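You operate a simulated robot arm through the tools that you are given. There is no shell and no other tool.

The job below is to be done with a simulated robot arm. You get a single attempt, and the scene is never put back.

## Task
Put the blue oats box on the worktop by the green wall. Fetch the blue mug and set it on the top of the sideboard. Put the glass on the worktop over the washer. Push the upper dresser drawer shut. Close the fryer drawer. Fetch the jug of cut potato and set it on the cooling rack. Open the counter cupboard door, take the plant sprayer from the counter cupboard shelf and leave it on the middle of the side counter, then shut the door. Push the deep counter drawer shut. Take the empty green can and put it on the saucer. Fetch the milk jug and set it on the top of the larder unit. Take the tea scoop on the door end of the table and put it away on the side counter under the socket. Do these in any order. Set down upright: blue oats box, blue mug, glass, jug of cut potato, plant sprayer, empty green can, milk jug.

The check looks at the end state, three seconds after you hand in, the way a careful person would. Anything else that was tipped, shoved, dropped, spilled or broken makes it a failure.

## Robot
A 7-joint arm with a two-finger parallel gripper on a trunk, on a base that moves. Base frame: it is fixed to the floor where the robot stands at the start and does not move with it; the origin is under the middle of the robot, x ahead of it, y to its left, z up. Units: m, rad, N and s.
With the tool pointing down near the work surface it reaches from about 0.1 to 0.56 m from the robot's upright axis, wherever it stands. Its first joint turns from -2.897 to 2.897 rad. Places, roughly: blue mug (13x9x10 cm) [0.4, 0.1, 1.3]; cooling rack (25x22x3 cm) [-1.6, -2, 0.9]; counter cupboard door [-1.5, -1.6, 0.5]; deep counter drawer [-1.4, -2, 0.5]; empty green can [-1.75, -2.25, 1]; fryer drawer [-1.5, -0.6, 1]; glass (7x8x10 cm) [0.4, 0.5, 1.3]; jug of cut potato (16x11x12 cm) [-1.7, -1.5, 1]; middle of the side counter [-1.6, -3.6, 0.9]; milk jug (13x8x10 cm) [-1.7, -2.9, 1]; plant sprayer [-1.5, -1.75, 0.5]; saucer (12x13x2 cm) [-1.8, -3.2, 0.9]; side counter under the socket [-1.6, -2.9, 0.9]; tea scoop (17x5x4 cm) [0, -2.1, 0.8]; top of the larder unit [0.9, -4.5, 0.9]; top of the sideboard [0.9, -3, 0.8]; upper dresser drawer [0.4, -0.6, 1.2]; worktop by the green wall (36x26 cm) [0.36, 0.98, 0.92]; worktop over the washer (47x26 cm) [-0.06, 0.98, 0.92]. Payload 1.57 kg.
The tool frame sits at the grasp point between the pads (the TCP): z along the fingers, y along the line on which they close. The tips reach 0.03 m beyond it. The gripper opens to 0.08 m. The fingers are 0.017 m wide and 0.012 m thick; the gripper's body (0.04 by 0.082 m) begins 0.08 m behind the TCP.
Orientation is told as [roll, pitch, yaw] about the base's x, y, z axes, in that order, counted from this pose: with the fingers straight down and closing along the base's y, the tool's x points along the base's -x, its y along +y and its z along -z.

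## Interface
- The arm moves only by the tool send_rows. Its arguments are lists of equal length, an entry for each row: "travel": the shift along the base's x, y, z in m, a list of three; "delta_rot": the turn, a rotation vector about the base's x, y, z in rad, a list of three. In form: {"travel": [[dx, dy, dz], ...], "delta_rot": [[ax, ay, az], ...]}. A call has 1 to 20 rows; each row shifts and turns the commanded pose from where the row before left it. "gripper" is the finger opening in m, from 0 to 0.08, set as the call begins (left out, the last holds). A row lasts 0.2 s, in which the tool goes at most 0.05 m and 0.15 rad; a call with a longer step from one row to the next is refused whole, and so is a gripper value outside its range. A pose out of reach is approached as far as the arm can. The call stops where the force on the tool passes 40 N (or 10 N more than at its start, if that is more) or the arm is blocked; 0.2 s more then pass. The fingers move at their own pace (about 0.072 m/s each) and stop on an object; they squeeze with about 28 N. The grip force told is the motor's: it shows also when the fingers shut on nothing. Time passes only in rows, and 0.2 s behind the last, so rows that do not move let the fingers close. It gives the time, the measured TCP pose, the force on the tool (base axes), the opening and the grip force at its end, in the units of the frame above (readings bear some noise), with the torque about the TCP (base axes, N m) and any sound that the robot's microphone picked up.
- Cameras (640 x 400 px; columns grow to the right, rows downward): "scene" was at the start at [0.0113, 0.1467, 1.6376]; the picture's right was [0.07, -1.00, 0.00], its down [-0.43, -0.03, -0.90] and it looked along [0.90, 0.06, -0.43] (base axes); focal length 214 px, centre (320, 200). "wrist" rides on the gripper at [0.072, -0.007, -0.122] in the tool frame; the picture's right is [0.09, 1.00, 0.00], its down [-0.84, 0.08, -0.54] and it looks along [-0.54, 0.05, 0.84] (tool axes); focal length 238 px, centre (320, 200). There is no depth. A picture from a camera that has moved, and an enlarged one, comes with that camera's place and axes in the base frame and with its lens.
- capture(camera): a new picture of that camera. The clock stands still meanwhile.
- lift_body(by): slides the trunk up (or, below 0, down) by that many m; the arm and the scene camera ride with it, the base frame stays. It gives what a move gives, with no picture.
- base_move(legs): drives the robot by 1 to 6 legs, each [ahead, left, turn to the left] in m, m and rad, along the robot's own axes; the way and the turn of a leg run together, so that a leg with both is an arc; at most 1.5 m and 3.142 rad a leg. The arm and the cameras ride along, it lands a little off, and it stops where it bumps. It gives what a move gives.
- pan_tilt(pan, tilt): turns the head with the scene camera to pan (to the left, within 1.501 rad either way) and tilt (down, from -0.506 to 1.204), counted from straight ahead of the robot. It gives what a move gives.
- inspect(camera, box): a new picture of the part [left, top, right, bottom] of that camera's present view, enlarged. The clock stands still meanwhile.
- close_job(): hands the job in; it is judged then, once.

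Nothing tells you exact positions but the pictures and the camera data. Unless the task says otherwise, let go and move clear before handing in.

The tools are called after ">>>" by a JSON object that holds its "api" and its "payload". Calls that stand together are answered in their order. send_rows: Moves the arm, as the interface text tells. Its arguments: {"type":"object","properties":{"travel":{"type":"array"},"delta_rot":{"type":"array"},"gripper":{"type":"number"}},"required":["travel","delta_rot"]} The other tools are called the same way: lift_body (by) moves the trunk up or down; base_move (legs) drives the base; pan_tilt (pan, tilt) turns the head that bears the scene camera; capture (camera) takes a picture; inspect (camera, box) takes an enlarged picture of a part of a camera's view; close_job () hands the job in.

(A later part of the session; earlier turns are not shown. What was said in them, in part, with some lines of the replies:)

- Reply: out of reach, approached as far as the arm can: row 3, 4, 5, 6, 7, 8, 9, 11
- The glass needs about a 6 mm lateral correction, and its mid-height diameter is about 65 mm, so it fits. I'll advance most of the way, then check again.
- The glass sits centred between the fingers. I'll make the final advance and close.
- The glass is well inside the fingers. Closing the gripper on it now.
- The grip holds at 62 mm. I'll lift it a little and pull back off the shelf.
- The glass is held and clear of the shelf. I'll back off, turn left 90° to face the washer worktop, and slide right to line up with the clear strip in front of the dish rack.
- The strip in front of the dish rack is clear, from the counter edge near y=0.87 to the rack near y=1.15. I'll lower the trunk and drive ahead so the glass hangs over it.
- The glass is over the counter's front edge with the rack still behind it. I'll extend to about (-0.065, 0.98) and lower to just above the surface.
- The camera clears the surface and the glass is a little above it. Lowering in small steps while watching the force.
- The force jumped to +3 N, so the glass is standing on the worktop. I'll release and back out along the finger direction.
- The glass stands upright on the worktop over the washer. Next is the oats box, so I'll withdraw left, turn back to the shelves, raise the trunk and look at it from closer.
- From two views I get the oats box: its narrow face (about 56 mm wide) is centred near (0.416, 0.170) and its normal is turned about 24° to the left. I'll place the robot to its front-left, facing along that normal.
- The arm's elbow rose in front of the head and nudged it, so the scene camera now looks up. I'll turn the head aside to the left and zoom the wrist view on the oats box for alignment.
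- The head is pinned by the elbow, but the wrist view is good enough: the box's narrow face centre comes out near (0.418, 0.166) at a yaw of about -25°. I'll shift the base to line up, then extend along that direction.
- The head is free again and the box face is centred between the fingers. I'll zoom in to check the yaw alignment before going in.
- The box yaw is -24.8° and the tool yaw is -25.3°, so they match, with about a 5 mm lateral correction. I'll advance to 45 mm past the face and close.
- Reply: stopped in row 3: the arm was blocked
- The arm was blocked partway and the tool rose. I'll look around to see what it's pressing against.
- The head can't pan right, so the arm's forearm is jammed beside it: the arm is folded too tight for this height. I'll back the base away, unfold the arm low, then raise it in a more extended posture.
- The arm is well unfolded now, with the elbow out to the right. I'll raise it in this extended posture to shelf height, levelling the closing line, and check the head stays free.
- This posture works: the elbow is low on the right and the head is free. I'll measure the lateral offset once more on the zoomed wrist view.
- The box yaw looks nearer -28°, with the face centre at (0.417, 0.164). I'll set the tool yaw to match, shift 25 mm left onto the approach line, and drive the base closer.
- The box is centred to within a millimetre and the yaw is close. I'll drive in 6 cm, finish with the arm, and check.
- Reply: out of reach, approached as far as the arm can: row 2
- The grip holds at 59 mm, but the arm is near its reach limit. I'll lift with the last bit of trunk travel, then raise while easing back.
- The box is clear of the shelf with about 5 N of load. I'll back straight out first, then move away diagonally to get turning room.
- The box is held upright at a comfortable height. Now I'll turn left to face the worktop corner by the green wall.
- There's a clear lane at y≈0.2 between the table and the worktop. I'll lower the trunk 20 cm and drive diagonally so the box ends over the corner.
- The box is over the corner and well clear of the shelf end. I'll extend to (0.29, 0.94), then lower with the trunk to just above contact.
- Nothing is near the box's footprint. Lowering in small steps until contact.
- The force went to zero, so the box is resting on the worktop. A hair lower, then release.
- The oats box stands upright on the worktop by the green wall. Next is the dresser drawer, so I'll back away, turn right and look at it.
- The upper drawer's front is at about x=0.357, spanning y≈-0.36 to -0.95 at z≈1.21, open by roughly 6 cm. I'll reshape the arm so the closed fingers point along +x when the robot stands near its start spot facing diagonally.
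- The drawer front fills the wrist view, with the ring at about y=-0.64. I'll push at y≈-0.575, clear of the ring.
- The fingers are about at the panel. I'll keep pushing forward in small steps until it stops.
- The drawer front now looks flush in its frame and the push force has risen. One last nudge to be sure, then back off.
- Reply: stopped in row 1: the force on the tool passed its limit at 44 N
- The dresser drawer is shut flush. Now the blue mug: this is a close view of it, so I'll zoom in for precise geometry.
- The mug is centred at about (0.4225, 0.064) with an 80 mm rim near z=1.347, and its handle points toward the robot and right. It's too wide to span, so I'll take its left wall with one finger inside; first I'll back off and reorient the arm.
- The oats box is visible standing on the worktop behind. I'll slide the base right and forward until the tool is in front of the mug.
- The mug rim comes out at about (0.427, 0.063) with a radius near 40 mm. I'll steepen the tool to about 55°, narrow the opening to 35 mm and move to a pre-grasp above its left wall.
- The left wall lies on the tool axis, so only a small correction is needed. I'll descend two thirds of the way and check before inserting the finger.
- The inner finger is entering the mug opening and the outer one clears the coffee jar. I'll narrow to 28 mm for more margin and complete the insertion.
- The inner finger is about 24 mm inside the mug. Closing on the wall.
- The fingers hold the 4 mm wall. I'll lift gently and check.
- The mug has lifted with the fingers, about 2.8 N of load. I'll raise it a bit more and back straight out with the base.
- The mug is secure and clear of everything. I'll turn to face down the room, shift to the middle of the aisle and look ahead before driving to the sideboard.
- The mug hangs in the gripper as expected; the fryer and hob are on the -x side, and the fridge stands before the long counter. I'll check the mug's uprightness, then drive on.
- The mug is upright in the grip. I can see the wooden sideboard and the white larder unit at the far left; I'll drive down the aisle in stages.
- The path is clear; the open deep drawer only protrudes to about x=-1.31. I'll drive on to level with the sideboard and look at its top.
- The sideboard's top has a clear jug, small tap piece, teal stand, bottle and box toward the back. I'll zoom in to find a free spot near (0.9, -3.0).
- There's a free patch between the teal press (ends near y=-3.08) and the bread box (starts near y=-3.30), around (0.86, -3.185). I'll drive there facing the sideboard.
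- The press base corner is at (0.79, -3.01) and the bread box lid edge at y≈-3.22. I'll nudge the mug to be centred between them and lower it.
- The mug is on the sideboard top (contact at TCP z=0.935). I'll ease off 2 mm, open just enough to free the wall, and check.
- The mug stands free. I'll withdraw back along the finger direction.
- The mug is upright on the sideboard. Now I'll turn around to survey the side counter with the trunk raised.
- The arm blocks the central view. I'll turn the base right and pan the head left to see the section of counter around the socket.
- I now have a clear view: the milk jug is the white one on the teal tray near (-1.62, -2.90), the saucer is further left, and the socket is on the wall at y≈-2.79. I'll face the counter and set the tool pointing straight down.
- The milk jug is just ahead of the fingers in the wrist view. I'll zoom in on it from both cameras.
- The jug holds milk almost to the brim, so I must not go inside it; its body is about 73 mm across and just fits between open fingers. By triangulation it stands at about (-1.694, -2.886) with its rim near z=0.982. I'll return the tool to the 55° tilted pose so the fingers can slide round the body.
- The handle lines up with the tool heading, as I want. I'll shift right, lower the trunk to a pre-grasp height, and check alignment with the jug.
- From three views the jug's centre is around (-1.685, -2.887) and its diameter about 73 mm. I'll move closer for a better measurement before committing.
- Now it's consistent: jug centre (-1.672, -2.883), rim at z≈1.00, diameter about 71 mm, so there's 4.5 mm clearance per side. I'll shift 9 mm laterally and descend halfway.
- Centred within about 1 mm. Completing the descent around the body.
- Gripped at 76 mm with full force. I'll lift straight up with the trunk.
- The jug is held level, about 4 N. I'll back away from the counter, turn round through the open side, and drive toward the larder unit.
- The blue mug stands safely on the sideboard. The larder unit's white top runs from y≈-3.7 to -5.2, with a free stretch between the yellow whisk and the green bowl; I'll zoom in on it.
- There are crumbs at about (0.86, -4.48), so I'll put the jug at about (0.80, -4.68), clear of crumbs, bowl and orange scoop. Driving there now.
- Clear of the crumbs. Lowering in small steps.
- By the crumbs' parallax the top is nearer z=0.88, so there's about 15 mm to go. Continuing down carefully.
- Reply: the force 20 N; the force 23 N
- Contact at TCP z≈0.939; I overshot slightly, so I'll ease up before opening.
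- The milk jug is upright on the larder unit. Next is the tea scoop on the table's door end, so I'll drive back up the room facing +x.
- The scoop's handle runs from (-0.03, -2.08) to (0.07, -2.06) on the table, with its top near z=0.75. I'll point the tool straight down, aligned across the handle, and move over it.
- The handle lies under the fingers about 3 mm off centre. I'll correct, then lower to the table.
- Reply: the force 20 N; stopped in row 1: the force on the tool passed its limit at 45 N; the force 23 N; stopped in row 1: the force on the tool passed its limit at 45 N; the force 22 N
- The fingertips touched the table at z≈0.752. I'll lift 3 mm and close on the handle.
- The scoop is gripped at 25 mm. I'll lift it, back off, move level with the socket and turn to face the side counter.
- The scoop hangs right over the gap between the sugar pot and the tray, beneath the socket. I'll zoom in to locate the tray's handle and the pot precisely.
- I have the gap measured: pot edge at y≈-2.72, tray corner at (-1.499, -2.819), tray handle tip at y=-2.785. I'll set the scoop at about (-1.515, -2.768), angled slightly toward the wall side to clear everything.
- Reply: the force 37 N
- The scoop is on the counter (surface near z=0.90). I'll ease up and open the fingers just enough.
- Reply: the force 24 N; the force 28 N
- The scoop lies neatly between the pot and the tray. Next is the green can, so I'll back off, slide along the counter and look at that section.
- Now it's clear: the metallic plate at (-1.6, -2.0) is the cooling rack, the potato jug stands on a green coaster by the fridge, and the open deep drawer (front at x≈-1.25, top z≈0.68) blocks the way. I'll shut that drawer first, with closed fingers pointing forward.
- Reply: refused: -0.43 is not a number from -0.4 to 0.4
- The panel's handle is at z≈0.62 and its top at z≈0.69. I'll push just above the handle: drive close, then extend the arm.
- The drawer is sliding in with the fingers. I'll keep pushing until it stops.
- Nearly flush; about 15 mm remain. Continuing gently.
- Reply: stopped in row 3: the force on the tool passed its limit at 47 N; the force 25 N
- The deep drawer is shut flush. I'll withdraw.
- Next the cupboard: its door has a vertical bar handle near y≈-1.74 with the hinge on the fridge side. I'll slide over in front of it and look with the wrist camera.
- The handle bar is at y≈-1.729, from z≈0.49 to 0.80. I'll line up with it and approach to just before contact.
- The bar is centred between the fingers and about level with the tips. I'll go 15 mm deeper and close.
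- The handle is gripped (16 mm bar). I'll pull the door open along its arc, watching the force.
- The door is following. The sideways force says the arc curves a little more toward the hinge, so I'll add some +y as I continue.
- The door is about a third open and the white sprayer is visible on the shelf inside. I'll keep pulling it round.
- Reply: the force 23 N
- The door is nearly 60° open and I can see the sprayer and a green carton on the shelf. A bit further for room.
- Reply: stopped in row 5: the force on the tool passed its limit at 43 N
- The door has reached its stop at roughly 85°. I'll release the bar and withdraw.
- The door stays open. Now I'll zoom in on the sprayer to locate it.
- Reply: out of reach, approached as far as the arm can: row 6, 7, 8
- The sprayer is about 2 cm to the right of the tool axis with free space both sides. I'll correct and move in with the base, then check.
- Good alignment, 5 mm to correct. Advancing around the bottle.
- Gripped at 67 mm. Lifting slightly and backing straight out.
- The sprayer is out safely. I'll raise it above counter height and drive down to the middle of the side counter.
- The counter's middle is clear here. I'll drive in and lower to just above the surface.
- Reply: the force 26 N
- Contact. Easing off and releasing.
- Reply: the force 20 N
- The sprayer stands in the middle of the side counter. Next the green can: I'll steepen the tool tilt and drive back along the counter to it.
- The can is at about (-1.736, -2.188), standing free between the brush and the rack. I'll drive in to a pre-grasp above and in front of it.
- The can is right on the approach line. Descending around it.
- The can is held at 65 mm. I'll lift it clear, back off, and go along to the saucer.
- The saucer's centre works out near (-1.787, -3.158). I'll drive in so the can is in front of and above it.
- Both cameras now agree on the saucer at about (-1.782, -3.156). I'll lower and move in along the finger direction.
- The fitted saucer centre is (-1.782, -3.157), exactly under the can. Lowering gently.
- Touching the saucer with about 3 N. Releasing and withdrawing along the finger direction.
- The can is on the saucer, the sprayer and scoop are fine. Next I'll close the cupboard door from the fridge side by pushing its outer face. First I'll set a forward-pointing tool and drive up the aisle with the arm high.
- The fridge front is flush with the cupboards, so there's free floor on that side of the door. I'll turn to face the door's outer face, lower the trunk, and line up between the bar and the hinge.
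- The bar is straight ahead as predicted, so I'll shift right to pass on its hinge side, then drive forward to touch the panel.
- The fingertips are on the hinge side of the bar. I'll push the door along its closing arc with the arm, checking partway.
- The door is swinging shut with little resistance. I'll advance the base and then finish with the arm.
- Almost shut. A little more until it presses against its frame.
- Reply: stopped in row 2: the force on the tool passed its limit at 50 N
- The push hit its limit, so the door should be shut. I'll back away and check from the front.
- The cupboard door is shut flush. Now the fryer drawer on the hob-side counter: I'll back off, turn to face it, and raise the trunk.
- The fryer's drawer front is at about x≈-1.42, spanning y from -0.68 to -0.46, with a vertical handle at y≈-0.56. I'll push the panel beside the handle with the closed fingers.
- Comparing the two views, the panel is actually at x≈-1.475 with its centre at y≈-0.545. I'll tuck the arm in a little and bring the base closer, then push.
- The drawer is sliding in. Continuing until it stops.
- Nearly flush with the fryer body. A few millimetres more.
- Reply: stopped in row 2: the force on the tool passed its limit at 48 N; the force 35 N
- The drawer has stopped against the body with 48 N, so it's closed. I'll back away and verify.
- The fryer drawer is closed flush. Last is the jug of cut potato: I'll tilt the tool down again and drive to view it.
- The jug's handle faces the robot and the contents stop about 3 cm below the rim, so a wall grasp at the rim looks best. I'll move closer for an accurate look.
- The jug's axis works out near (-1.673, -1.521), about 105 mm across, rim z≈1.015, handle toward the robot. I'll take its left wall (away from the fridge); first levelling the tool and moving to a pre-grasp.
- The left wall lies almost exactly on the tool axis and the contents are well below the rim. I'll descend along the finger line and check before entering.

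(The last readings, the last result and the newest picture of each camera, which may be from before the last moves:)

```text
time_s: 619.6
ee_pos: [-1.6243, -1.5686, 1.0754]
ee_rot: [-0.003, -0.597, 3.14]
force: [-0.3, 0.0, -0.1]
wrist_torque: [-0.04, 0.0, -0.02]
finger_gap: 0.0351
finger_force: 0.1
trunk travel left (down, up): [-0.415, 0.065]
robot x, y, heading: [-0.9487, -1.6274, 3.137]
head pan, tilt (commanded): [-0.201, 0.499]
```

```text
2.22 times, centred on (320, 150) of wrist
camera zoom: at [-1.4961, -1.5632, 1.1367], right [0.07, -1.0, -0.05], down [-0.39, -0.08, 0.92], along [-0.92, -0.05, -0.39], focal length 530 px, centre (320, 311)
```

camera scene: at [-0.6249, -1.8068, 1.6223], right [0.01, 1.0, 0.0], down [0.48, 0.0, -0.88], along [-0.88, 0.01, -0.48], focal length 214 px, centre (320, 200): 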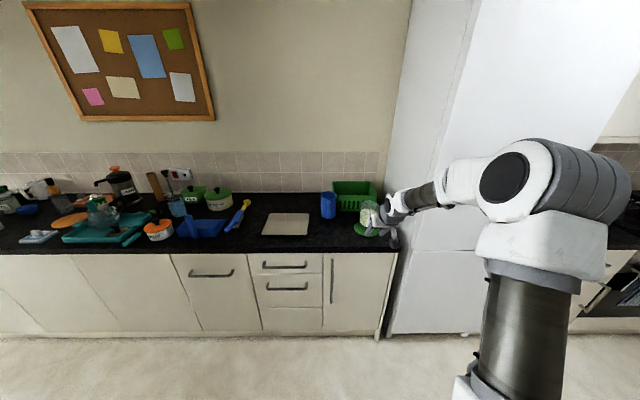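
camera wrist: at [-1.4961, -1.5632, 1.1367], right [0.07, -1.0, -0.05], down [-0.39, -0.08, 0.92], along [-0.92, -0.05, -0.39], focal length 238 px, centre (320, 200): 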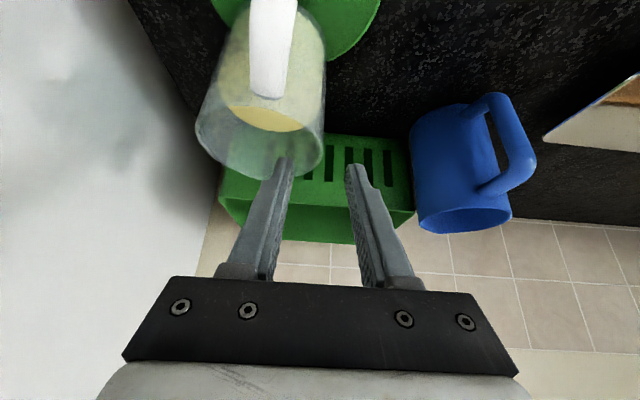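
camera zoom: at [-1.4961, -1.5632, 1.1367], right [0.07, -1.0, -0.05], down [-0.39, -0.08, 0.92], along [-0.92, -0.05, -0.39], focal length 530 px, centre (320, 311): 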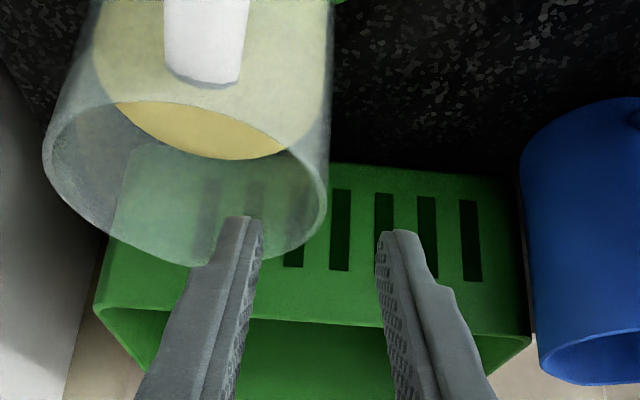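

>>> {"api": "send_rows", "payload": {"travel": [[-0.01, 0, -0.0147], [-0.01, 0, -0.0147]], "delta_rot": [[0, 0, 0], [0, 0, 0]]}}

>>> {"api": "inspect", "payload": {"camera": "wrist", "box": [200, 60, 440, 240]}}

>>> {"api": "inspect", "payload": {"camera": "scene", "box": [290, 150, 430, 260]}}

```text
time_s: 620.2
ee_pos: [-1.6451, -1.5688, 1.0476]
ee_rot: [0.0, -0.596, 3.139]
force: [0.3, 0.0, -0.2]
wrist_torque: [0.0, -0.03, 0.01]
finger_gap: 0.0351
finger_force: 0.2
trunk travel left (down, up): [-0.415, 0.065]
robot x, y, heading: [-0.9487, -1.6287, 3.128]
head pan, tilt (commanded): [-0.201, 0.499]
```

```text
2.22 times, centred on (320, 150) of wrist
camera zoom: at [-1.516, -1.5627, 1.1072], right [0.07, -1.0, -0.05], down [-0.39, -0.08, 0.92], along [-0.92, -0.05, -0.39], focal length 530 px, centre (320, 311)
```

zoom: 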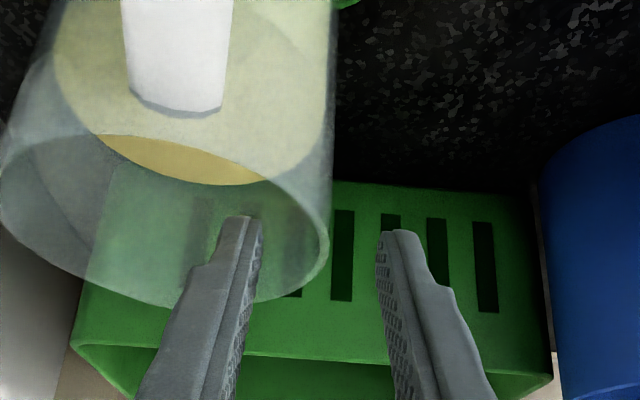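

```text
3.64 times, centred on (360, 205) of scene
camera zoom: at [-0.9591, -1.748, 1.6223], right [0.21, 0.98, 0.0], down [0.47, -0.1, -0.88], along [-0.86, 0.18, -0.48], focal length 780 px, centre (174, 182)
```

zoom: 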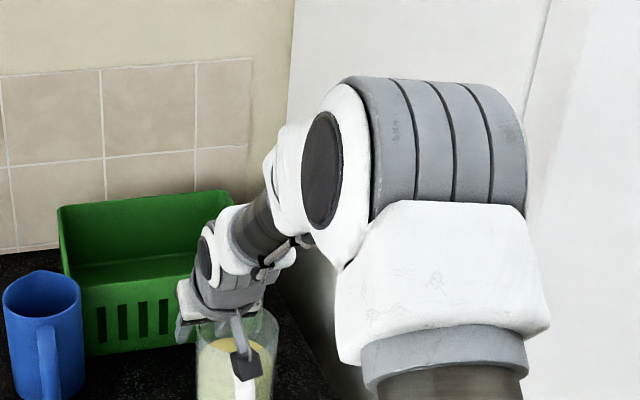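

>>> {"api": "send_rows", "payload": {"travel": [[-0.0095, 0, -0.014], [-0.0095, 0, -0.014]], "delta_rot": [[0, 0, 0], [0, 0, 0]]}}

>>> {"api": "capture", "payload": {"camera": "wrist"}}

>>> {"api": "inspect", "payload": {"camera": "wrist", "box": [200, 60, 440, 240]}}

```text
time_s: 620.8
ee_pos: [-1.6643, -1.5687, 1.019]
ee_rot: [-0.001, -0.598, 3.141]
force: [0.0, 0.1, -1.2]
wrist_torque: [-0.01, 0.02, 0.01]
finger_gap: 0.0352
finger_force: 0.1
trunk travel left (down, up): [-0.415, 0.065]
robot x, y, heading: [-0.9494, -1.6279, 3.13]
head pan, tilt (commanded): [-0.201, 0.499]
```

```text
taken
camera wrist: at [-1.5351, -1.5625, 1.0794], right [0.08, -1.0, -0.05], down [-0.39, -0.08, 0.92], along [-0.92, -0.05, -0.39], focal length 238 px, centre (320, 200)
```

wrist: 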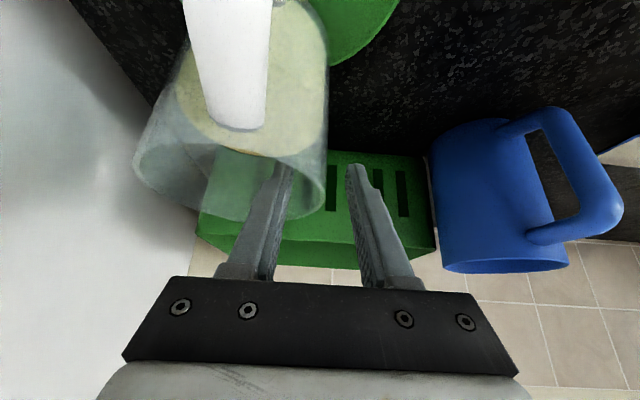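

```text
2.22 times, centred on (320, 150) of wrist
camera zoom: at [-1.5351, -1.5625, 1.0794], right [0.08, -1.0, -0.05], down [-0.39, -0.08, 0.92], along [-0.92, -0.05, -0.39], focal length 530 px, centre (320, 311)
```

zoom: 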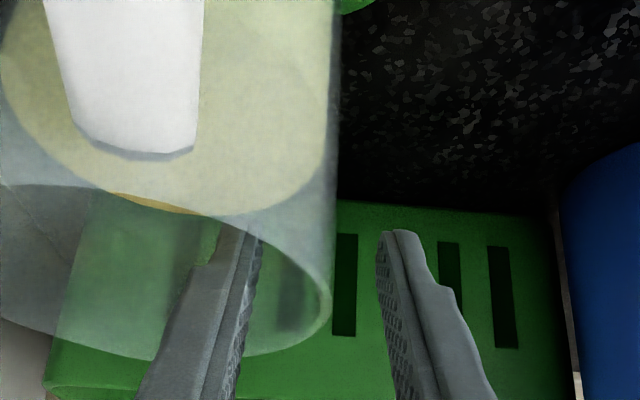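

The inner finger is now inside the jug beside its wall. A touch deeper, then close.

>>> {"api": "send_rows", "payload": {"travel": [[-0.0034, 0, -0.005]], "delta_rot": [[0, 0, 0]]}}

>>> {"api": "send_rows", "payload": {"travel": [[0, 0, 0], [0, 0, 0], [0, 0, 0], [0, 0, 0]], "delta_rot": [[0, 0, 0], [0, 0, 0], [0, 0, 0], [0, 0, 0]], "gripper": 0.0}}

>>> {"api": "capture", "payload": {"camera": "wrist"}}

```text
time_s: 621.2
ee_pos: [-1.6676, -1.5681, 1.0144]
ee_rot: [-0.002, -0.597, 3.142]
force: [-0.1, 0.5, 0.0]
wrist_torque: [-0.01, -0.03, 0.02]
finger_gap: 0.035
finger_force: 0.0
trunk travel left (down, up): [-0.415, 0.065]
robot x, y, heading: [-0.9485, -1.6236, 3.136]
head pan, tilt (commanded): [-0.201, 0.499]
```

```text
time_s: 622.2
ee_pos: [-1.6671, -1.5686, 1.0141]
ee_rot: [-0.001, -0.599, 3.142]
force: [0.4, 0.7, 0.9]
wrist_torque: [0.07, -0.01, -0.01]
finger_gap: 0.0156
finger_force: 28.2
trunk travel left (down, up): [-0.415, 0.065]
robot x, y, heading: [-0.9498, -1.6263, 3.133]
head pan, tilt (commanded): [-0.201, 0.499]
```

```text
taken
camera wrist: at [-1.5381, -1.5625, 1.0747], right [0.08, -1.0, -0.05], down [-0.39, -0.08, 0.92], along [-0.92, -0.05, -0.39], focal length 238 px, centre (320, 200)
```

wrist: 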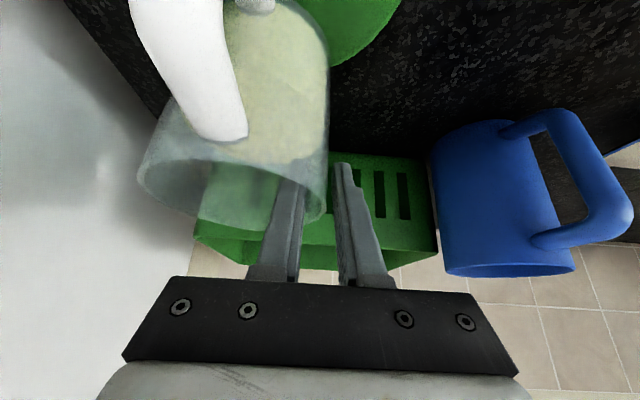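

The fingers hold the curved wall (gap 15.6 mm across the chord). I'll lift a centimetre and check it stays level.

>>> {"api": "lift_body", "payload": {"by": 0.012}}

>>> {"api": "capture", "payload": {"camera": "wrist"}}

>>> {"api": "inspect", "payload": {"camera": "scene", "box": [290, 170, 430, 280]}}

```text
time_s: 622.8
ee_pos: [-1.6677, -1.568, 1.0255]
ee_rot: [0.001, -0.596, 3.14]
force: [0.1, -0.6, -4.3]
wrist_torque: [-0.2, 0.02, 0.01]
finger_gap: 0.016
finger_force: 28.1
trunk travel left (down, up): [-0.427, 0.053]
robot x, y, heading: [-0.9489, -1.6285, 3.127]
head pan, tilt (commanded): [-0.201, 0.499]
```

```text
taken
camera wrist: at [-1.5383, -1.5622, 1.0861], right [0.07, -1.0, -0.05], down [-0.39, -0.08, 0.92], along [-0.92, -0.05, -0.39], focal length 238 px, centre (320, 200)
```

wrist: 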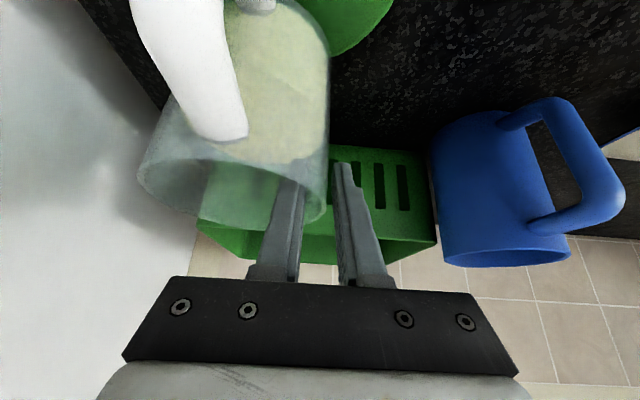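

```text
3.64 times, centred on (360, 225) of scene
camera zoom: at [-0.9595, -1.7479, 1.6343], right [0.21, 0.98, 0.0], down [0.47, -0.1, -0.88], along [-0.86, 0.18, -0.48], focal length 780 px, centre (174, 109)
```

zoom: 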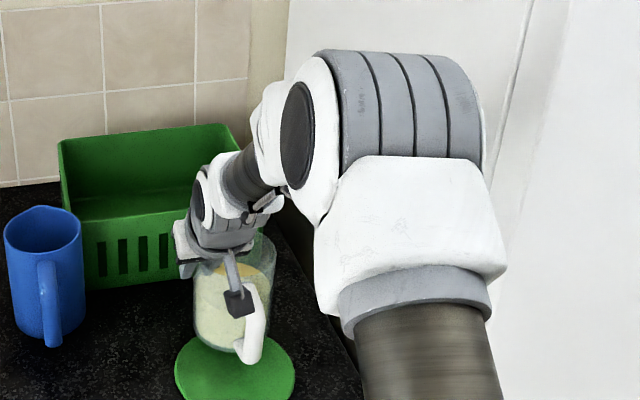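

It lifted cleanly, about 4.3 N, and the coaster stayed put. I'll raise it more, back straight out past the blue jug, then move along to the rack.

>>> {"api": "lift_body", "payload": {"by": 0.05}}

>>> {"api": "send_rows", "payload": {"travel": [[0, 0, 0.015], [0, 0, 0.02], [0, 0, 0.015]], "delta_rot": [[0, 0, 0], [0, 0, 0], [0, 0, 0]]}}

>>> {"api": "base_move", "payload": {"legs": [[-0.25, 0, 0], [0, 0.47, 0]]}}

>>> {"api": "capture", "payload": {"camera": "wrist"}}

>>> {"api": "pan_tilt", "payload": {"pan": 0.1, "tilt": 0.6}}

>>> {"api": "capture", "payload": {"camera": "scene"}}

```text
time_s: 623.8
ee_pos: [-1.667, -1.568, 1.0758]
ee_rot: [0.0, -0.597, 3.139]
force: [-0.2, -0.2, -4.2]
wrist_torque: [-0.17, 0.07, 0.0]
finger_gap: 0.0156
finger_force: 28.4
trunk travel left (down, up): [-0.477, 0.003]
robot x, y, heading: [-0.9493, -1.6268, 3.13]
head pan, tilt (commanded): [-0.201, 0.499]
```

```text
time_s: 624.6
ee_pos: [-1.6667, -1.5682, 1.1262]
ee_rot: [-0.001, -0.595, 3.139]
force: [0.4, 1.4, -4.1]
wrist_torque: [-0.16, 0.04, 0.0]
finger_gap: 0.0161
finger_force: 28.0
trunk travel left (down, up): [-0.477, 0.003]
robot x, y, heading: [-0.9509, -1.6282, 3.138]
head pan, tilt (commanded): [-0.201, 0.499]
```

```text
time_s: 630.5
ee_pos: [-1.4185, -2.0432, 1.1262]
ee_rot: [0.001, -0.596, 3.14]
force: [0.7, 1.3, -4.1]
wrist_torque: [-0.2, 0.0, -0.03]
finger_gap: 0.0159
finger_force: 28.0
trunk travel left (down, up): [-0.477, 0.003]
robot x, y, heading: [-0.6988, -2.1052, 3.134]
head pan, tilt (commanded): [-0.201, 0.499]
```

```text
taken
camera wrist: at [-1.29, -2.0381, 1.186], right [0.08, -1.0, -0.05], down [-0.39, -0.08, 0.92], along [-0.92, -0.05, -0.39], focal length 238 px, centre (320, 200)
```

wrist: 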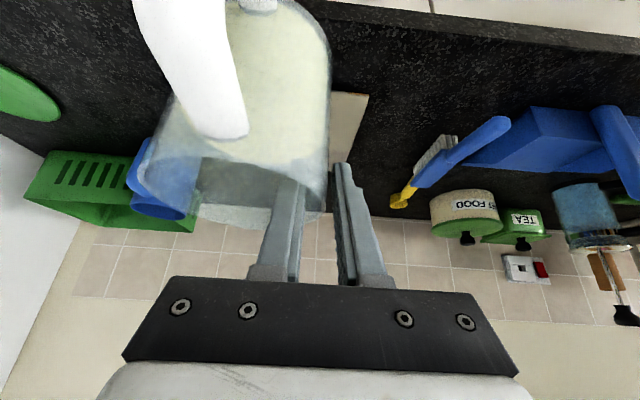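

```text
time_s: 631.3
ee_pos: [-1.4189, -2.0447, 1.1252]
ee_rot: [0.0, -0.598, 3.142]
force: [0.3, -0.1, -4.0]
wrist_torque: [-0.16, 0.03, -0.01]
finger_gap: 0.0156
finger_force: 27.6
trunk travel left (down, up): [-0.477, 0.003]
robot x, y, heading: [-0.6952, -2.1, 3.13]
head pan, tilt (commanded): [0.099, 0.6]
```

```text
taken
camera scene: at [-0.71, -2.2505, 1.6752], right [-0.09, 1.0, 0.0], down [0.56, 0.05, -0.83], along [-0.82, -0.07, -0.56], focal length 214 px, centre (320, 200)
```

scene: 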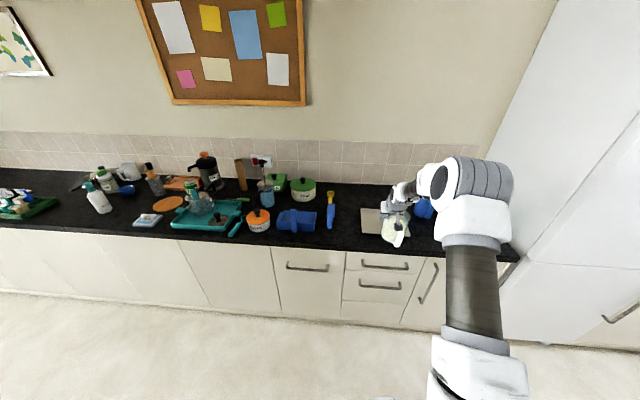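

>>> {"api": "inspect", "payload": {"camera": "scene", "box": [320, 180, 460, 260]}}

```text
4.57 times, centred on (390, 220) of scene
camera zoom: at [-0.71, -2.2505, 1.6752], right [-0.09, 1.0, 0.0], down [0.56, 0.05, -0.83], along [-0.82, -0.07, -0.56], focal length 980 px, centre (0, 109)
```

zoom: 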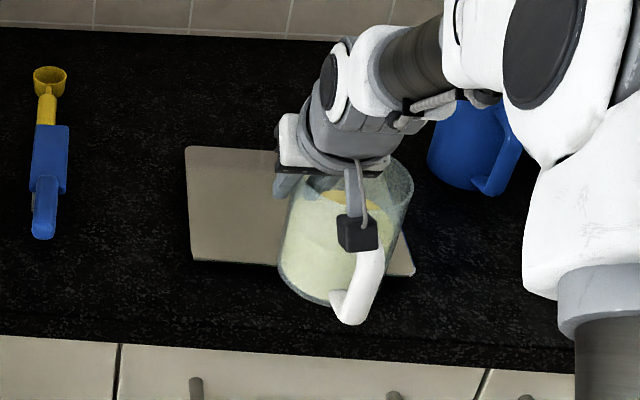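

The rack spans about x -1.52 to -1.73 and y -2.11 to -1.87. I'll bring the jug's centre to about (-1.622, -1.992) and lower toward it.

>>> {"api": "base_move", "payload": {"legs": [[0.197, 0, 0]]}}

>>> {"api": "capture", "payload": {"camera": "wrist"}}

>>> {"api": "inspect", "payload": {"camera": "scene", "box": [320, 150, 480, 270]}}

```text
time_s: 633.2
ee_pos: [-1.6148, -2.0412, 1.1252]
ee_rot: [0.0, -0.598, 3.139]
force: [-0.8, -0.5, -4.3]
wrist_torque: [-0.17, 0.06, -0.02]
finger_gap: 0.0157
finger_force: 27.4
trunk travel left (down, up): [-0.477, 0.003]
robot x, y, heading: [-0.8975, -2.0964, 3.135]
head pan, tilt (commanded): [0.099, 0.6]
```

```text
taken
camera wrist: at [-1.4865, -2.0355, 1.1858], right [0.07, -1.0, -0.05], down [-0.39, -0.08, 0.92], along [-0.92, -0.05, -0.39], focal length 238 px, centre (320, 200)
```

wrist: 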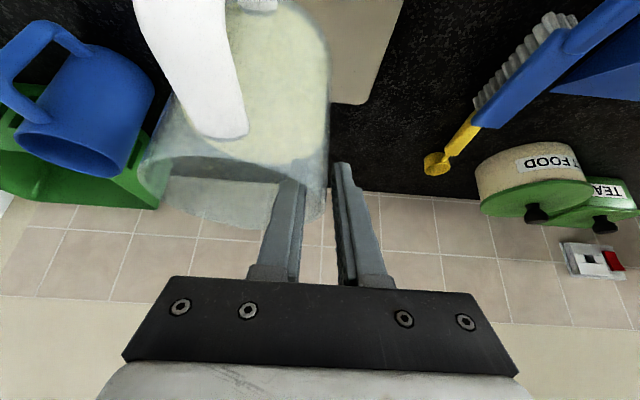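

```text
3.33 times, centred on (400, 210) of scene
camera zoom: at [-0.907, -2.2489, 1.6752], right [-0.09, 1.0, 0.0], down [0.56, 0.05, -0.82], along [-0.82, -0.07, -0.57], focal length 715 px, centre (53, 167)
```

zoom: 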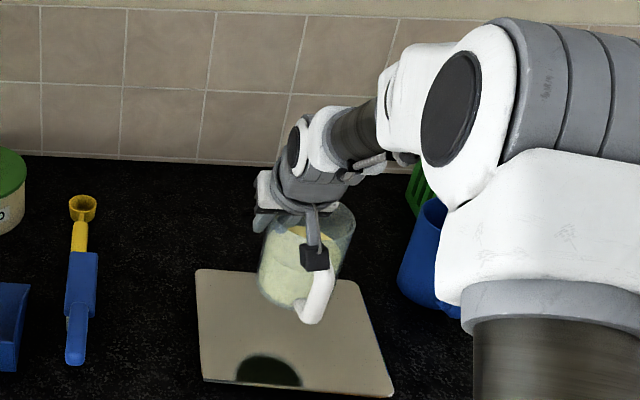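

The rack's centre is (-1.627, -1.992) and the jug's axis is predicted at (-1.621, -1.994). Lowering.

>>> {"api": "lift_body", "payload": {"by": -0.065}}

>>> {"api": "inspect", "payload": {"camera": "scene", "box": [320, 150, 480, 270]}}

>>> {"api": "send_rows", "payload": {"travel": [[0, 0, -0.006]], "delta_rot": [[0, 0, 0]]}}

>>> {"api": "send_rows", "payload": {"travel": [[0, 0, -0.005]], "delta_rot": [[0, 0, 0]]}}

```text
time_s: 634.2
ee_pos: [-1.6153, -2.0408, 1.0606]
ee_rot: [0.002, -0.597, 3.139]
force: [0.1, 0.8, -3.7]
wrist_torque: [-0.18, 0.06, -0.03]
finger_gap: 0.016
finger_force: 28.2
trunk travel left (down, up): [-0.412, 0.068]
robot x, y, heading: [-0.8963, -2.0979, 3.136]
head pan, tilt (commanded): [0.099, 0.6]
```

```text
3.33 times, centred on (400, 210) of scene
camera zoom: at [-0.9065, -2.2489, 1.6102], right [-0.09, 1.0, 0.0], down [0.56, 0.05, -0.82], along [-0.82, -0.07, -0.57], focal length 715 px, centre (53, 167)
```

zoom: 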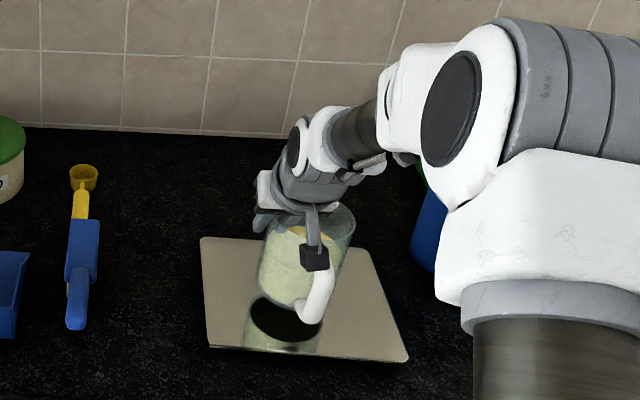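

```text
time_s: 634.6
ee_pos: [-1.615, -2.0411, 1.0536]
ee_rot: [0.001, -0.597, 3.139]
force: [0.4, -0.3, -3.4]
wrist_torque: [-0.16, 0.0, -0.02]
finger_gap: 0.0159
finger_force: 28.0
trunk travel left (down, up): [-0.412, 0.068]
robot x, y, heading: [-0.8972, -2.0976, 3.135]
head pan, tilt (commanded): [0.099, 0.6]
```

```text
time_s: 635.0
ee_pos: [-1.6144, -2.0409, 1.0485]
ee_rot: [0.0, -0.596, 3.14]
force: [0.6, -0.3, -4.6]
wrist_torque: [-0.16, 0.04, -0.02]
finger_gap: 0.0157
finger_force: 28.0
trunk travel left (down, up): [-0.412, 0.068]
robot x, y, heading: [-0.8951, -2.1037, 3.127]
head pan, tilt (commanded): [0.099, 0.6]
```

>>> {"api": "send_rows", "payload": {"travel": [[0, 0, -0.004]], "delta_rot": [[0, 0, 0]]}}

>>> {"api": "send_rows", "payload": {"travel": [[0, 0, -0.004]], "delta_rot": [[0, 0, 0]]}}

>>> {"api": "send_rows", "payload": {"travel": [[0, 0, -0.004]], "delta_rot": [[0, 0, 0]]}}

>>> {"api": "inspect", "payload": {"camera": "scene", "box": [320, 150, 480, 270]}}

```text
time_s: 635.4
ee_pos: [-1.6152, -2.0409, 1.0462]
ee_rot: [-0.001, -0.597, 3.14]
force: [0.4, -0.2, -4.0]
wrist_torque: [-0.19, 0.03, 0.02]
finger_gap: 0.0155
finger_force: 28.1
trunk travel left (down, up): [-0.412, 0.068]
robot x, y, heading: [-0.8944, -2.0997, 3.132]
head pan, tilt (commanded): [0.099, 0.6]
```

```text
time_s: 635.8
ee_pos: [-1.6137, -2.042, 1.0412]
ee_rot: [0.0, -0.597, 3.14]
force: [0.4, 0.0, -3.6]
wrist_torque: [-0.14, 0.03, 0.01]
finger_gap: 0.0157
finger_force: 27.8
trunk travel left (down, up): [-0.412, 0.068]
robot x, y, heading: [-0.8955, -2.0986, 3.133]
head pan, tilt (commanded): [0.099, 0.6]
```

```text
time_s: 636.2
ee_pos: [-1.6141, -2.0414, 1.0368]
ee_rot: [0.0, -0.596, 3.138]
force: [0.1, 0.3, -4.4]
wrist_torque: [-0.18, 0.06, 0.0]
finger_gap: 0.0153
finger_force: 27.9
trunk travel left (down, up): [-0.412, 0.068]
robot x, y, heading: [-0.8972, -2.0946, 3.136]
head pan, tilt (commanded): [0.099, 0.6]
```

```text
3.33 times, centred on (400, 210) of scene
camera zoom: at [-0.9066, -2.2489, 1.6102], right [-0.09, 1.0, 0.0], down [0.56, 0.05, -0.82], along [-0.82, -0.07, -0.57], focal length 715 px, centre (53, 167)
```

zoom: 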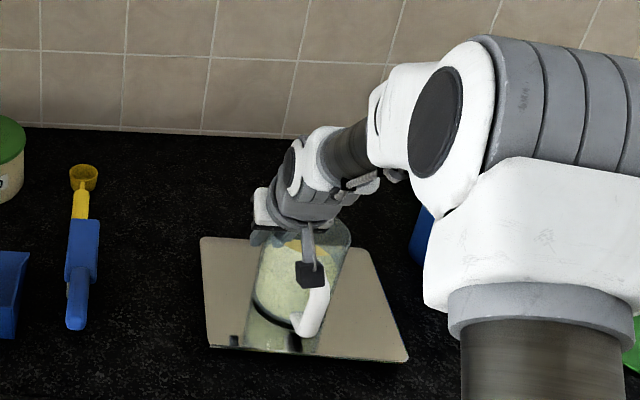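

>>> {"api": "send_rows", "payload": {"travel": [[0, 0, -0.003]], "delta_rot": [[0, 0, 0]]}}

>>> {"api": "send_rows", "payload": {"travel": [[0, 0, -0.003]], "delta_rot": [[0, 0, 0]]}}

>>> {"api": "send_rows", "payload": {"travel": [[0, 0, -0.002]], "delta_rot": [[0, 0, 0]]}}

```text
time_s: 636.6
ee_pos: [-1.6146, -2.0409, 1.0343]
ee_rot: [-0.003, -0.598, 3.139]
force: [0.0, -0.3, -0.1]
wrist_torque: [0.06, -0.23, -0.09]
finger_gap: 0.0159
finger_force: 27.6
trunk travel left (down, up): [-0.412, 0.068]
robot x, y, heading: [-0.897, -2.1034, 3.132]
head pan, tilt (commanded): [0.099, 0.6]
```

```text
time_s: 637.0
ee_pos: [-1.6161, -2.0411, 1.0348]
ee_rot: [-0.003, -0.602, 3.141]
force: [2.4, -2.6, 11.5]
wrist_torque: [0.33, -0.91, -0.28]
finger_gap: 0.0154
finger_force: 28.1
trunk travel left (down, up): [-0.412, 0.068]
robot x, y, heading: [-0.8999, -2.1039, 3.133]
head pan, tilt (commanded): [0.099, 0.6]
```

```text
time_s: 637.4
ee_pos: [-1.6153, -2.0415, 1.0339]
ee_rot: [-0.002, -0.605, -3.142]
force: [1.6, -4.4, 21.3]
wrist_torque: [0.39, -1.08, -0.18]
finger_gap: 0.016
finger_force: 27.8
trunk travel left (down, up): [-0.412, 0.068]
robot x, y, heading: [-0.8959, -2.1015, 3.131]
head pan, tilt (commanded): [0.099, 0.6]
```

The jug is standing on the rack. Easing off the pressure before letting go.

>>> {"api": "send_rows", "payload": {"travel": [[0, 0, 0.003]], "delta_rot": [[0, 0, 0]]}}

>>> {"api": "send_rows", "payload": {"travel": [[0, 0, 0.0015]], "delta_rot": [[0, 0, 0]]}}

>>> {"api": "capture", "payload": {"camera": "wrist"}}

```text
time_s: 637.8
ee_pos: [-1.6146, -2.0411, 1.0339]
ee_rot: [-0.002, -0.602, 3.14]
force: [-4.1, -2.8, 13.6]
wrist_torque: [0.1, -0.06, 0.07]
finger_gap: 0.0159
finger_force: 28.2
trunk travel left (down, up): [-0.412, 0.068]
robot x, y, heading: [-0.8941, -2.1014, 3.137]
head pan, tilt (commanded): [0.099, 0.6]
```

```text
time_s: 638.2
ee_pos: [-1.6139, -2.0401, 1.0346]
ee_rot: [-0.002, -0.596, 3.139]
force: [-4.2, -1.1, 7.8]
wrist_torque: [0.02, 0.38, 0.11]
finger_gap: 0.0159
finger_force: 28.4
trunk travel left (down, up): [-0.412, 0.068]
robot x, y, heading: [-0.8946, -2.104, 3.131]
head pan, tilt (commanded): [0.099, 0.6]
```

```text
taken
camera wrist: at [-1.4853, -2.0351, 1.0942], right [0.07, -1.0, -0.05], down [-0.39, -0.08, 0.92], along [-0.92, -0.05, -0.39], focal length 238 px, centre (320, 200)
```

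wrist: 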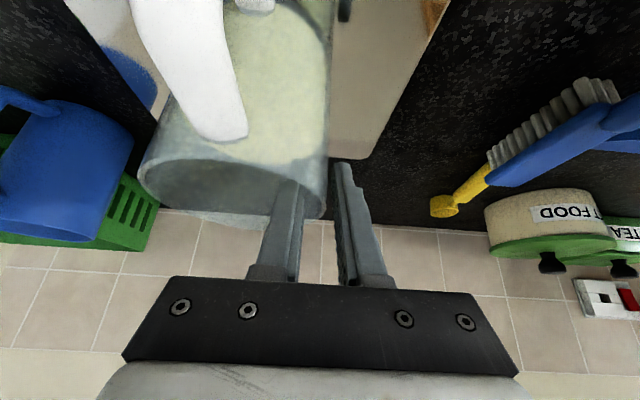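

Opening just enough to free the wall, then withdrawing along the finger line.

>>> {"api": "send_rows", "payload": {"travel": [[0, 0, 0], [0, 0, 0]], "delta_rot": [[0, 0, 0], [0, 0, 0]], "gripper": 0.035}}

>>> {"api": "capture", "payload": {"camera": "wrist"}}

>>> {"api": "send_rows", "payload": {"travel": [[0.0068, 0, 0.0099], [0.0095, 0, 0.014], [0.0141, 0, 0.0207], [0.0188, 0, 0.0276], [0.0225, 0, 0.0331]], "delta_rot": [[0, 0, 0], [0, 0, 0], [0, 0, 0], [0, 0, 0], [0, 0, 0]]}}

>>> {"api": "capture", "payload": {"camera": "wrist"}}

```text
time_s: 638.8
ee_pos: [-1.6128, -2.0417, 1.0333]
ee_rot: [0.0, -0.595, 3.14]
force: [-0.2, 0.7, -1.1]
wrist_torque: [0.02, -0.03, 0.01]
finger_gap: 0.0351
finger_force: 0.1
trunk travel left (down, up): [-0.412, 0.068]
robot x, y, heading: [-0.8994, -2.1009, 3.136]
head pan, tilt (commanded): [0.099, 0.6]
```

```text
taken
camera wrist: at [-1.4856, -2.0353, 1.0942], right [0.07, -1.0, -0.05], down [-0.39, -0.08, 0.92], along [-0.92, -0.05, -0.39], focal length 238 px, centre (320, 200)
```

wrist: 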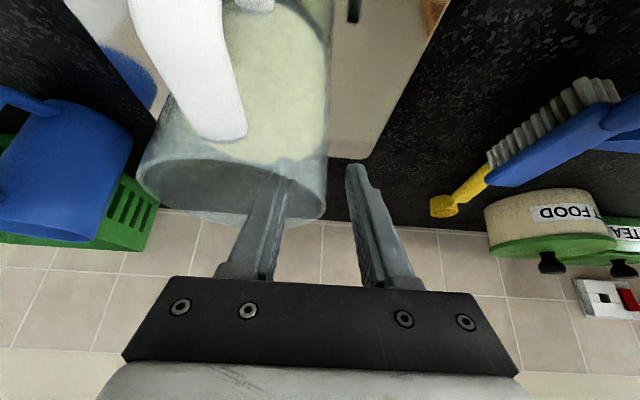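

```text
time_s: 640.0
ee_pos: [-1.5417, -2.0417, 1.1395]
ee_rot: [-0.002, -0.597, 3.14]
force: [-0.4, 0.3, 0.1]
wrist_torque: [0.01, 0.01, 0.02]
finger_gap: 0.0347
finger_force: 0.0
trunk travel left (down, up): [-0.412, 0.068]
robot x, y, heading: [-0.8956, -2.0986, 3.129]
head pan, tilt (commanded): [0.099, 0.6]
```

```text
taken
camera wrist: at [-1.413, -2.035, 1.1998], right [0.07, -1.0, -0.05], down [-0.39, -0.08, 0.92], along [-0.92, -0.05, -0.39], focal length 238 px, centre (320, 200)
```

wrist: 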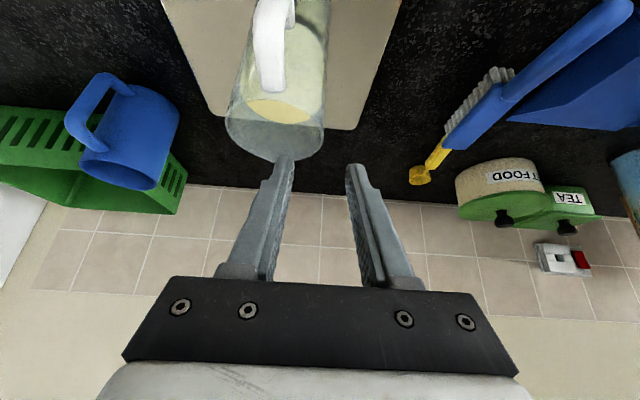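

The potato jug stands on the rack. I'll back off and take a full look over this counter, drawer and door.

>>> {"api": "base_move", "payload": {"legs": [[-0.35, 0, 0]]}}

>>> {"api": "pan_tilt", "payload": {"pan": 0.2, "tilt": 0.5}}

>>> {"api": "capture", "payload": {"camera": "scene"}}

>>> {"api": "inspect", "payload": {"camera": "scene", "box": [260, 150, 500, 320]}}

>>> {"api": "inspect", "payload": {"camera": "scene", "box": [20, 130, 270, 270]}}

```text
time_s: 642.9
ee_pos: [-1.198, -2.0433, 1.1387]
ee_rot: [0.0, -0.597, 3.14]
force: [0.0, -0.3, 0.1]
wrist_torque: [0.01, -0.01, 0.02]
finger_gap: 0.0349
finger_force: 0.1
trunk travel left (down, up): [-0.412, 0.068]
robot x, y, heading: [-0.551, -2.1042, 3.134]
head pan, tilt (commanded): [0.099, 0.6]
```

```text
time_s: 643.5
ee_pos: [-1.1972, -2.0445, 1.1385]
ee_rot: [0.0, -0.596, 3.139]
force: [-0.2, 1.2, 1.3]
wrist_torque: [-0.01, 0.01, -0.04]
finger_gap: 0.035
finger_force: 0.1
trunk travel left (down, up): [-0.412, 0.068]
robot x, y, heading: [-0.5531, -2.1026, 3.131]
head pan, tilt (commanded): [0.201, 0.499]
```

```text
taken
camera scene: at [-0.5622, -2.2615, 1.6192], right [-0.19, 0.98, 0.0], down [0.47, 0.09, -0.88], along [-0.86, -0.17, -0.48], focal length 214 px, centre (320, 200)
```

scene: 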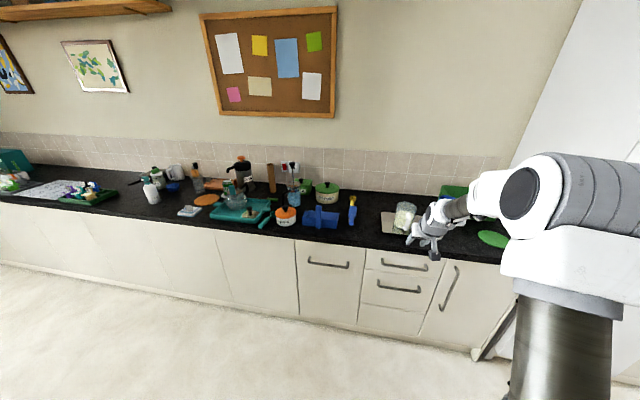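

```text
2.35 times, centred on (380, 235) of scene
camera zoom: at [-0.5622, -2.2615, 1.6192], right [-0.19, 0.98, 0.0], down [0.47, 0.09, -0.88], along [-0.86, -0.17, -0.48], focal length 505 px, centre (179, 118)
```

zoom: 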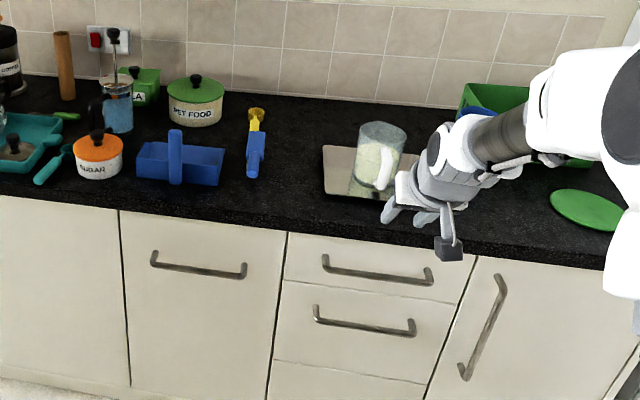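

```text
2.56 times, centred on (145, 200) of scene
camera zoom: at [-0.5622, -2.2615, 1.6192], right [-0.19, 0.98, 0.0], down [0.47, 0.09, -0.88], along [-0.86, -0.17, -0.48], focal length 549 px, centre (768, 200)
```

zoom: 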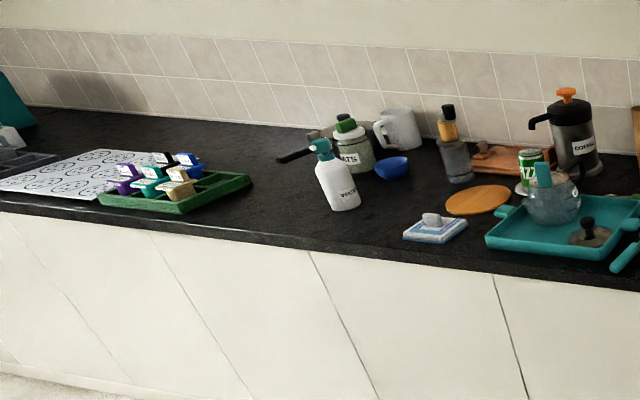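

Everything here looks right: jug on the rack, drawer and door flush, can on the saucer, sprayer and scoop in place. I'll zoom in on the scoop, the can and the jug for a final check.

>>> {"api": "inspect", "payload": {"camera": "scene", "box": [220, 160, 330, 240]}}

>>> {"api": "inspect", "payload": {"camera": "scene", "box": [370, 180, 450, 250]}}

>>> {"api": "base_move", "payload": {"legs": [[0, 0, 1.57]]}}

>>> {"api": "pan_tilt", "payload": {"pan": 0.9, "tilt": 0.4}}

>>> {"api": "capture", "payload": {"camera": "scene"}}

>>> {"api": "inspect", "payload": {"camera": "scene", "box": [160, 120, 460, 280]}}

```text
5.00 times, centred on (275, 200) of scene
camera zoom: at [-0.5622, -2.2615, 1.6192], right [-0.19, 0.98, 0.0], down [0.47, 0.09, -0.88], along [-0.86, -0.17, -0.48], focal length 1072 px, centre (545, 200)
```

zoom: 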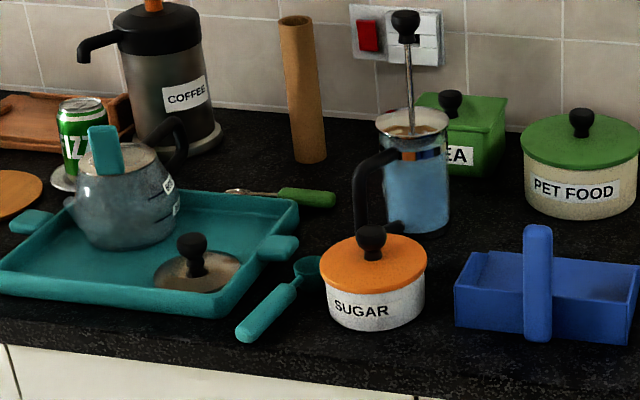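

```text
5.71 times, centred on (410, 215) of scene
camera zoom: at [-0.5622, -2.2615, 1.6192], right [-0.19, 0.98, 0.0], down [0.47, 0.09, -0.88], along [-0.86, -0.17, -0.48], focal length 1226 px, centre (-194, 114)
```

zoom: 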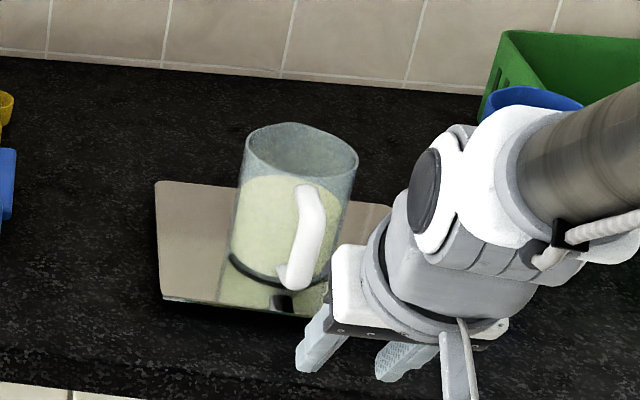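

```text
time_s: 649.0
ee_pos: [-0.6261, -2.7477, 1.1395]
ee_rot: [-0.001, -0.596, -1.599]
force: [-0.5, 0.2, -0.2]
wrist_torque: [0.01, -0.02, -0.01]
finger_gap: 0.035
finger_force: 0.1
trunk travel left (down, up): [-0.412, 0.068]
robot x, y, heading: [-0.5525, -2.1019, -1.605]
head pan, tilt (commanded): [0.201, 0.499]
```

```text
time_s: 650.1
ee_pos: [-0.6275, -2.7472, 1.138]
ee_rot: [0.001, -0.597, -1.598]
force: [-0.7, -0.6, 0.1]
wrist_torque: [0.01, -0.02, -0.02]
finger_gap: 0.0351
finger_force: 0.1
trunk travel left (down, up): [-0.412, 0.068]
robot x, y, heading: [-0.5512, -2.1055, -1.603]
head pan, tilt (commanded): [0.901, 0.4]
```

```text
taken
camera scene: at [-0.3384, -2.0883, 1.6284], right [-0.65, -0.76, 0.0], down [-0.3, 0.25, -0.92], along [0.7, -0.6, -0.39], focal length 214 px, centre (320, 200)
```

scene: 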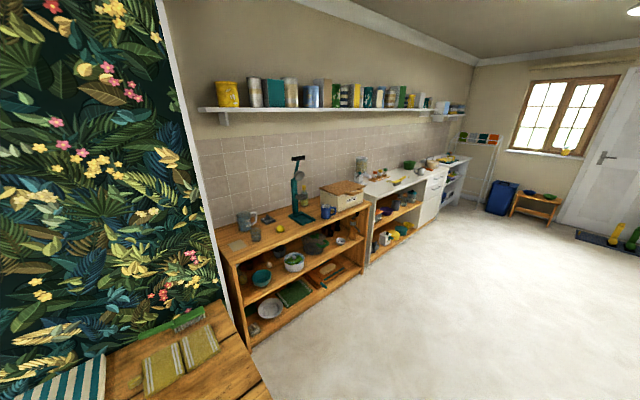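

```text
2.13 times, centred on (310, 200) of scene
camera zoom: at [-0.3384, -2.0883, 1.6284], right [-0.65, -0.76, 0.0], down [-0.3, 0.25, -0.92], along [0.7, -0.6, -0.39], focal length 458 px, centre (341, 200)
```

zoom: 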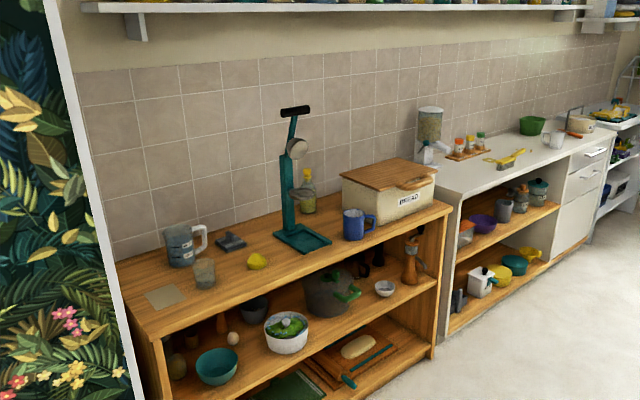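

The mug and milk jug stand upright too. One last look toward the washer worktop and dresser before handing in.

>>> {"api": "base_move", "payload": {"legs": [[0, 0, 1.6]]}}

>>> {"api": "pan_tilt", "payload": {"pan": 1.1, "tilt": 0.25}}

>>> {"api": "capture", "payload": {"camera": "scene"}}

>>> {"api": "inspect", "payload": {"camera": "scene", "box": [230, 130, 430, 260]}}

```text
time_s: 655.7
ee_pos: [0.0953, -2.1621, 1.1395]
ee_rot: [0.0, -0.597, 0.0]
force: [-0.9, 0.6, 0.8]
wrist_torque: [0.02, 0.01, 0.01]
finger_gap: 0.0349
finger_force: 0.1
trunk travel left (down, up): [-0.412, 0.068]
robot x, y, heading: [-0.5517, -2.1075, -0.011]
head pan, tilt (commanded): [0.901, 0.4]
```

```text
time_s: 656.4
ee_pos: [0.0943, -2.163, 1.1393]
ee_rot: [0.0, -0.597, 0.0]
force: [-0.5, -0.2, -0.4]
wrist_torque: [0.03, 0.02, -0.05]
finger_gap: 0.0349
finger_force: 0.2
trunk travel left (down, up): [-0.412, 0.068]
robot x, y, heading: [-0.5507, -2.1017, -0.011]
head pan, tilt (commanded): [1.1, 0.25]
```

```text
taken
camera scene: at [-0.5873, -1.88, 1.6424], right [0.89, -0.46, 0.0], down [-0.11, -0.22, -0.97], along [0.45, 0.86, -0.25], focal length 214 px, centre (320, 200)
```

scene: 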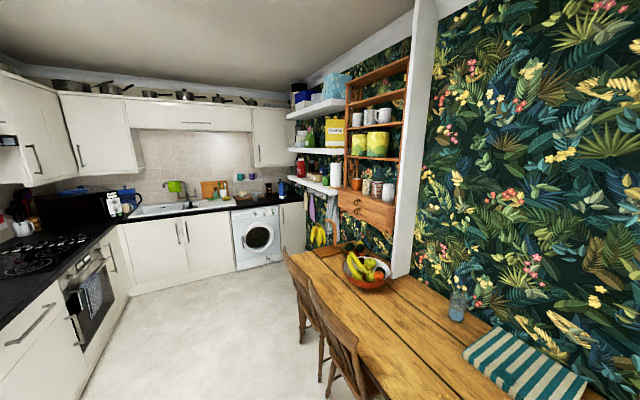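

```text
3.08 times, centred on (330, 195) of scene
camera zoom: at [-0.5873, -1.88, 1.6424], right [0.89, -0.46, 0.0], down [-0.11, -0.22, -0.97], along [0.45, 0.86, -0.25], focal length 660 px, centre (289, 215)
```

zoom: 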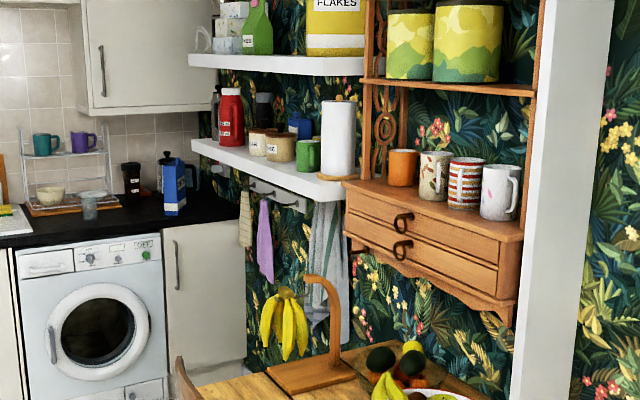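

The glass and oats box stand upright on their worktops, the dresser drawer is shut, and every other placement checked out. The arm is clear of everything, so I'm handing in.

>>> {"api": "close_job", "payload": {}}

```text
The job is handed in.
```

I finished all eleven items and handed the job in. In the last camera checks everything to be set down upright was upright, and I saw nothing tipped or spilled.

| Item | Where it ended up |
|---|---|
| Blue oats box | Upright on the worktop by the green wall |
| Glass | Upright on the worktop over the washer, in front of the dish rack |
| Blue mug | Upright on the sideboard, between the teal press and the bread box |
| Milk jug | Upright on the larder unit, clear of the crumbs there |
| Jug of cut potato | Upright on the cooling rack |
| Empty green can | Upright on the saucer |
| Plant sprayer | Upright in the middle of the side counter |
| Tea scoop | On the side counter under the socket |
| Upper dresser drawer, fryer drawer, deep counter drawer | Pushed shut until they stopped |
| Counter cupboard door | Opened for the sprayer, then shut flush |

**Tea scoop position:** the teal tray takes up most of the counter at the spot you listed, (-1.6, -2.9). I laid the scoop in the free gap between that tray and the sugar pot, at about (-1.54, -2.76), directly below the socket. If your check uses a tight zone around the listed point, this is the item most likely to fall outside it.

**Contact during the job:** while I was reaching for the oats box, the arm briefly pressed against the robot's own camera head. It touched nothing else there, and the top-shelf items looked undisturbed afterwards.
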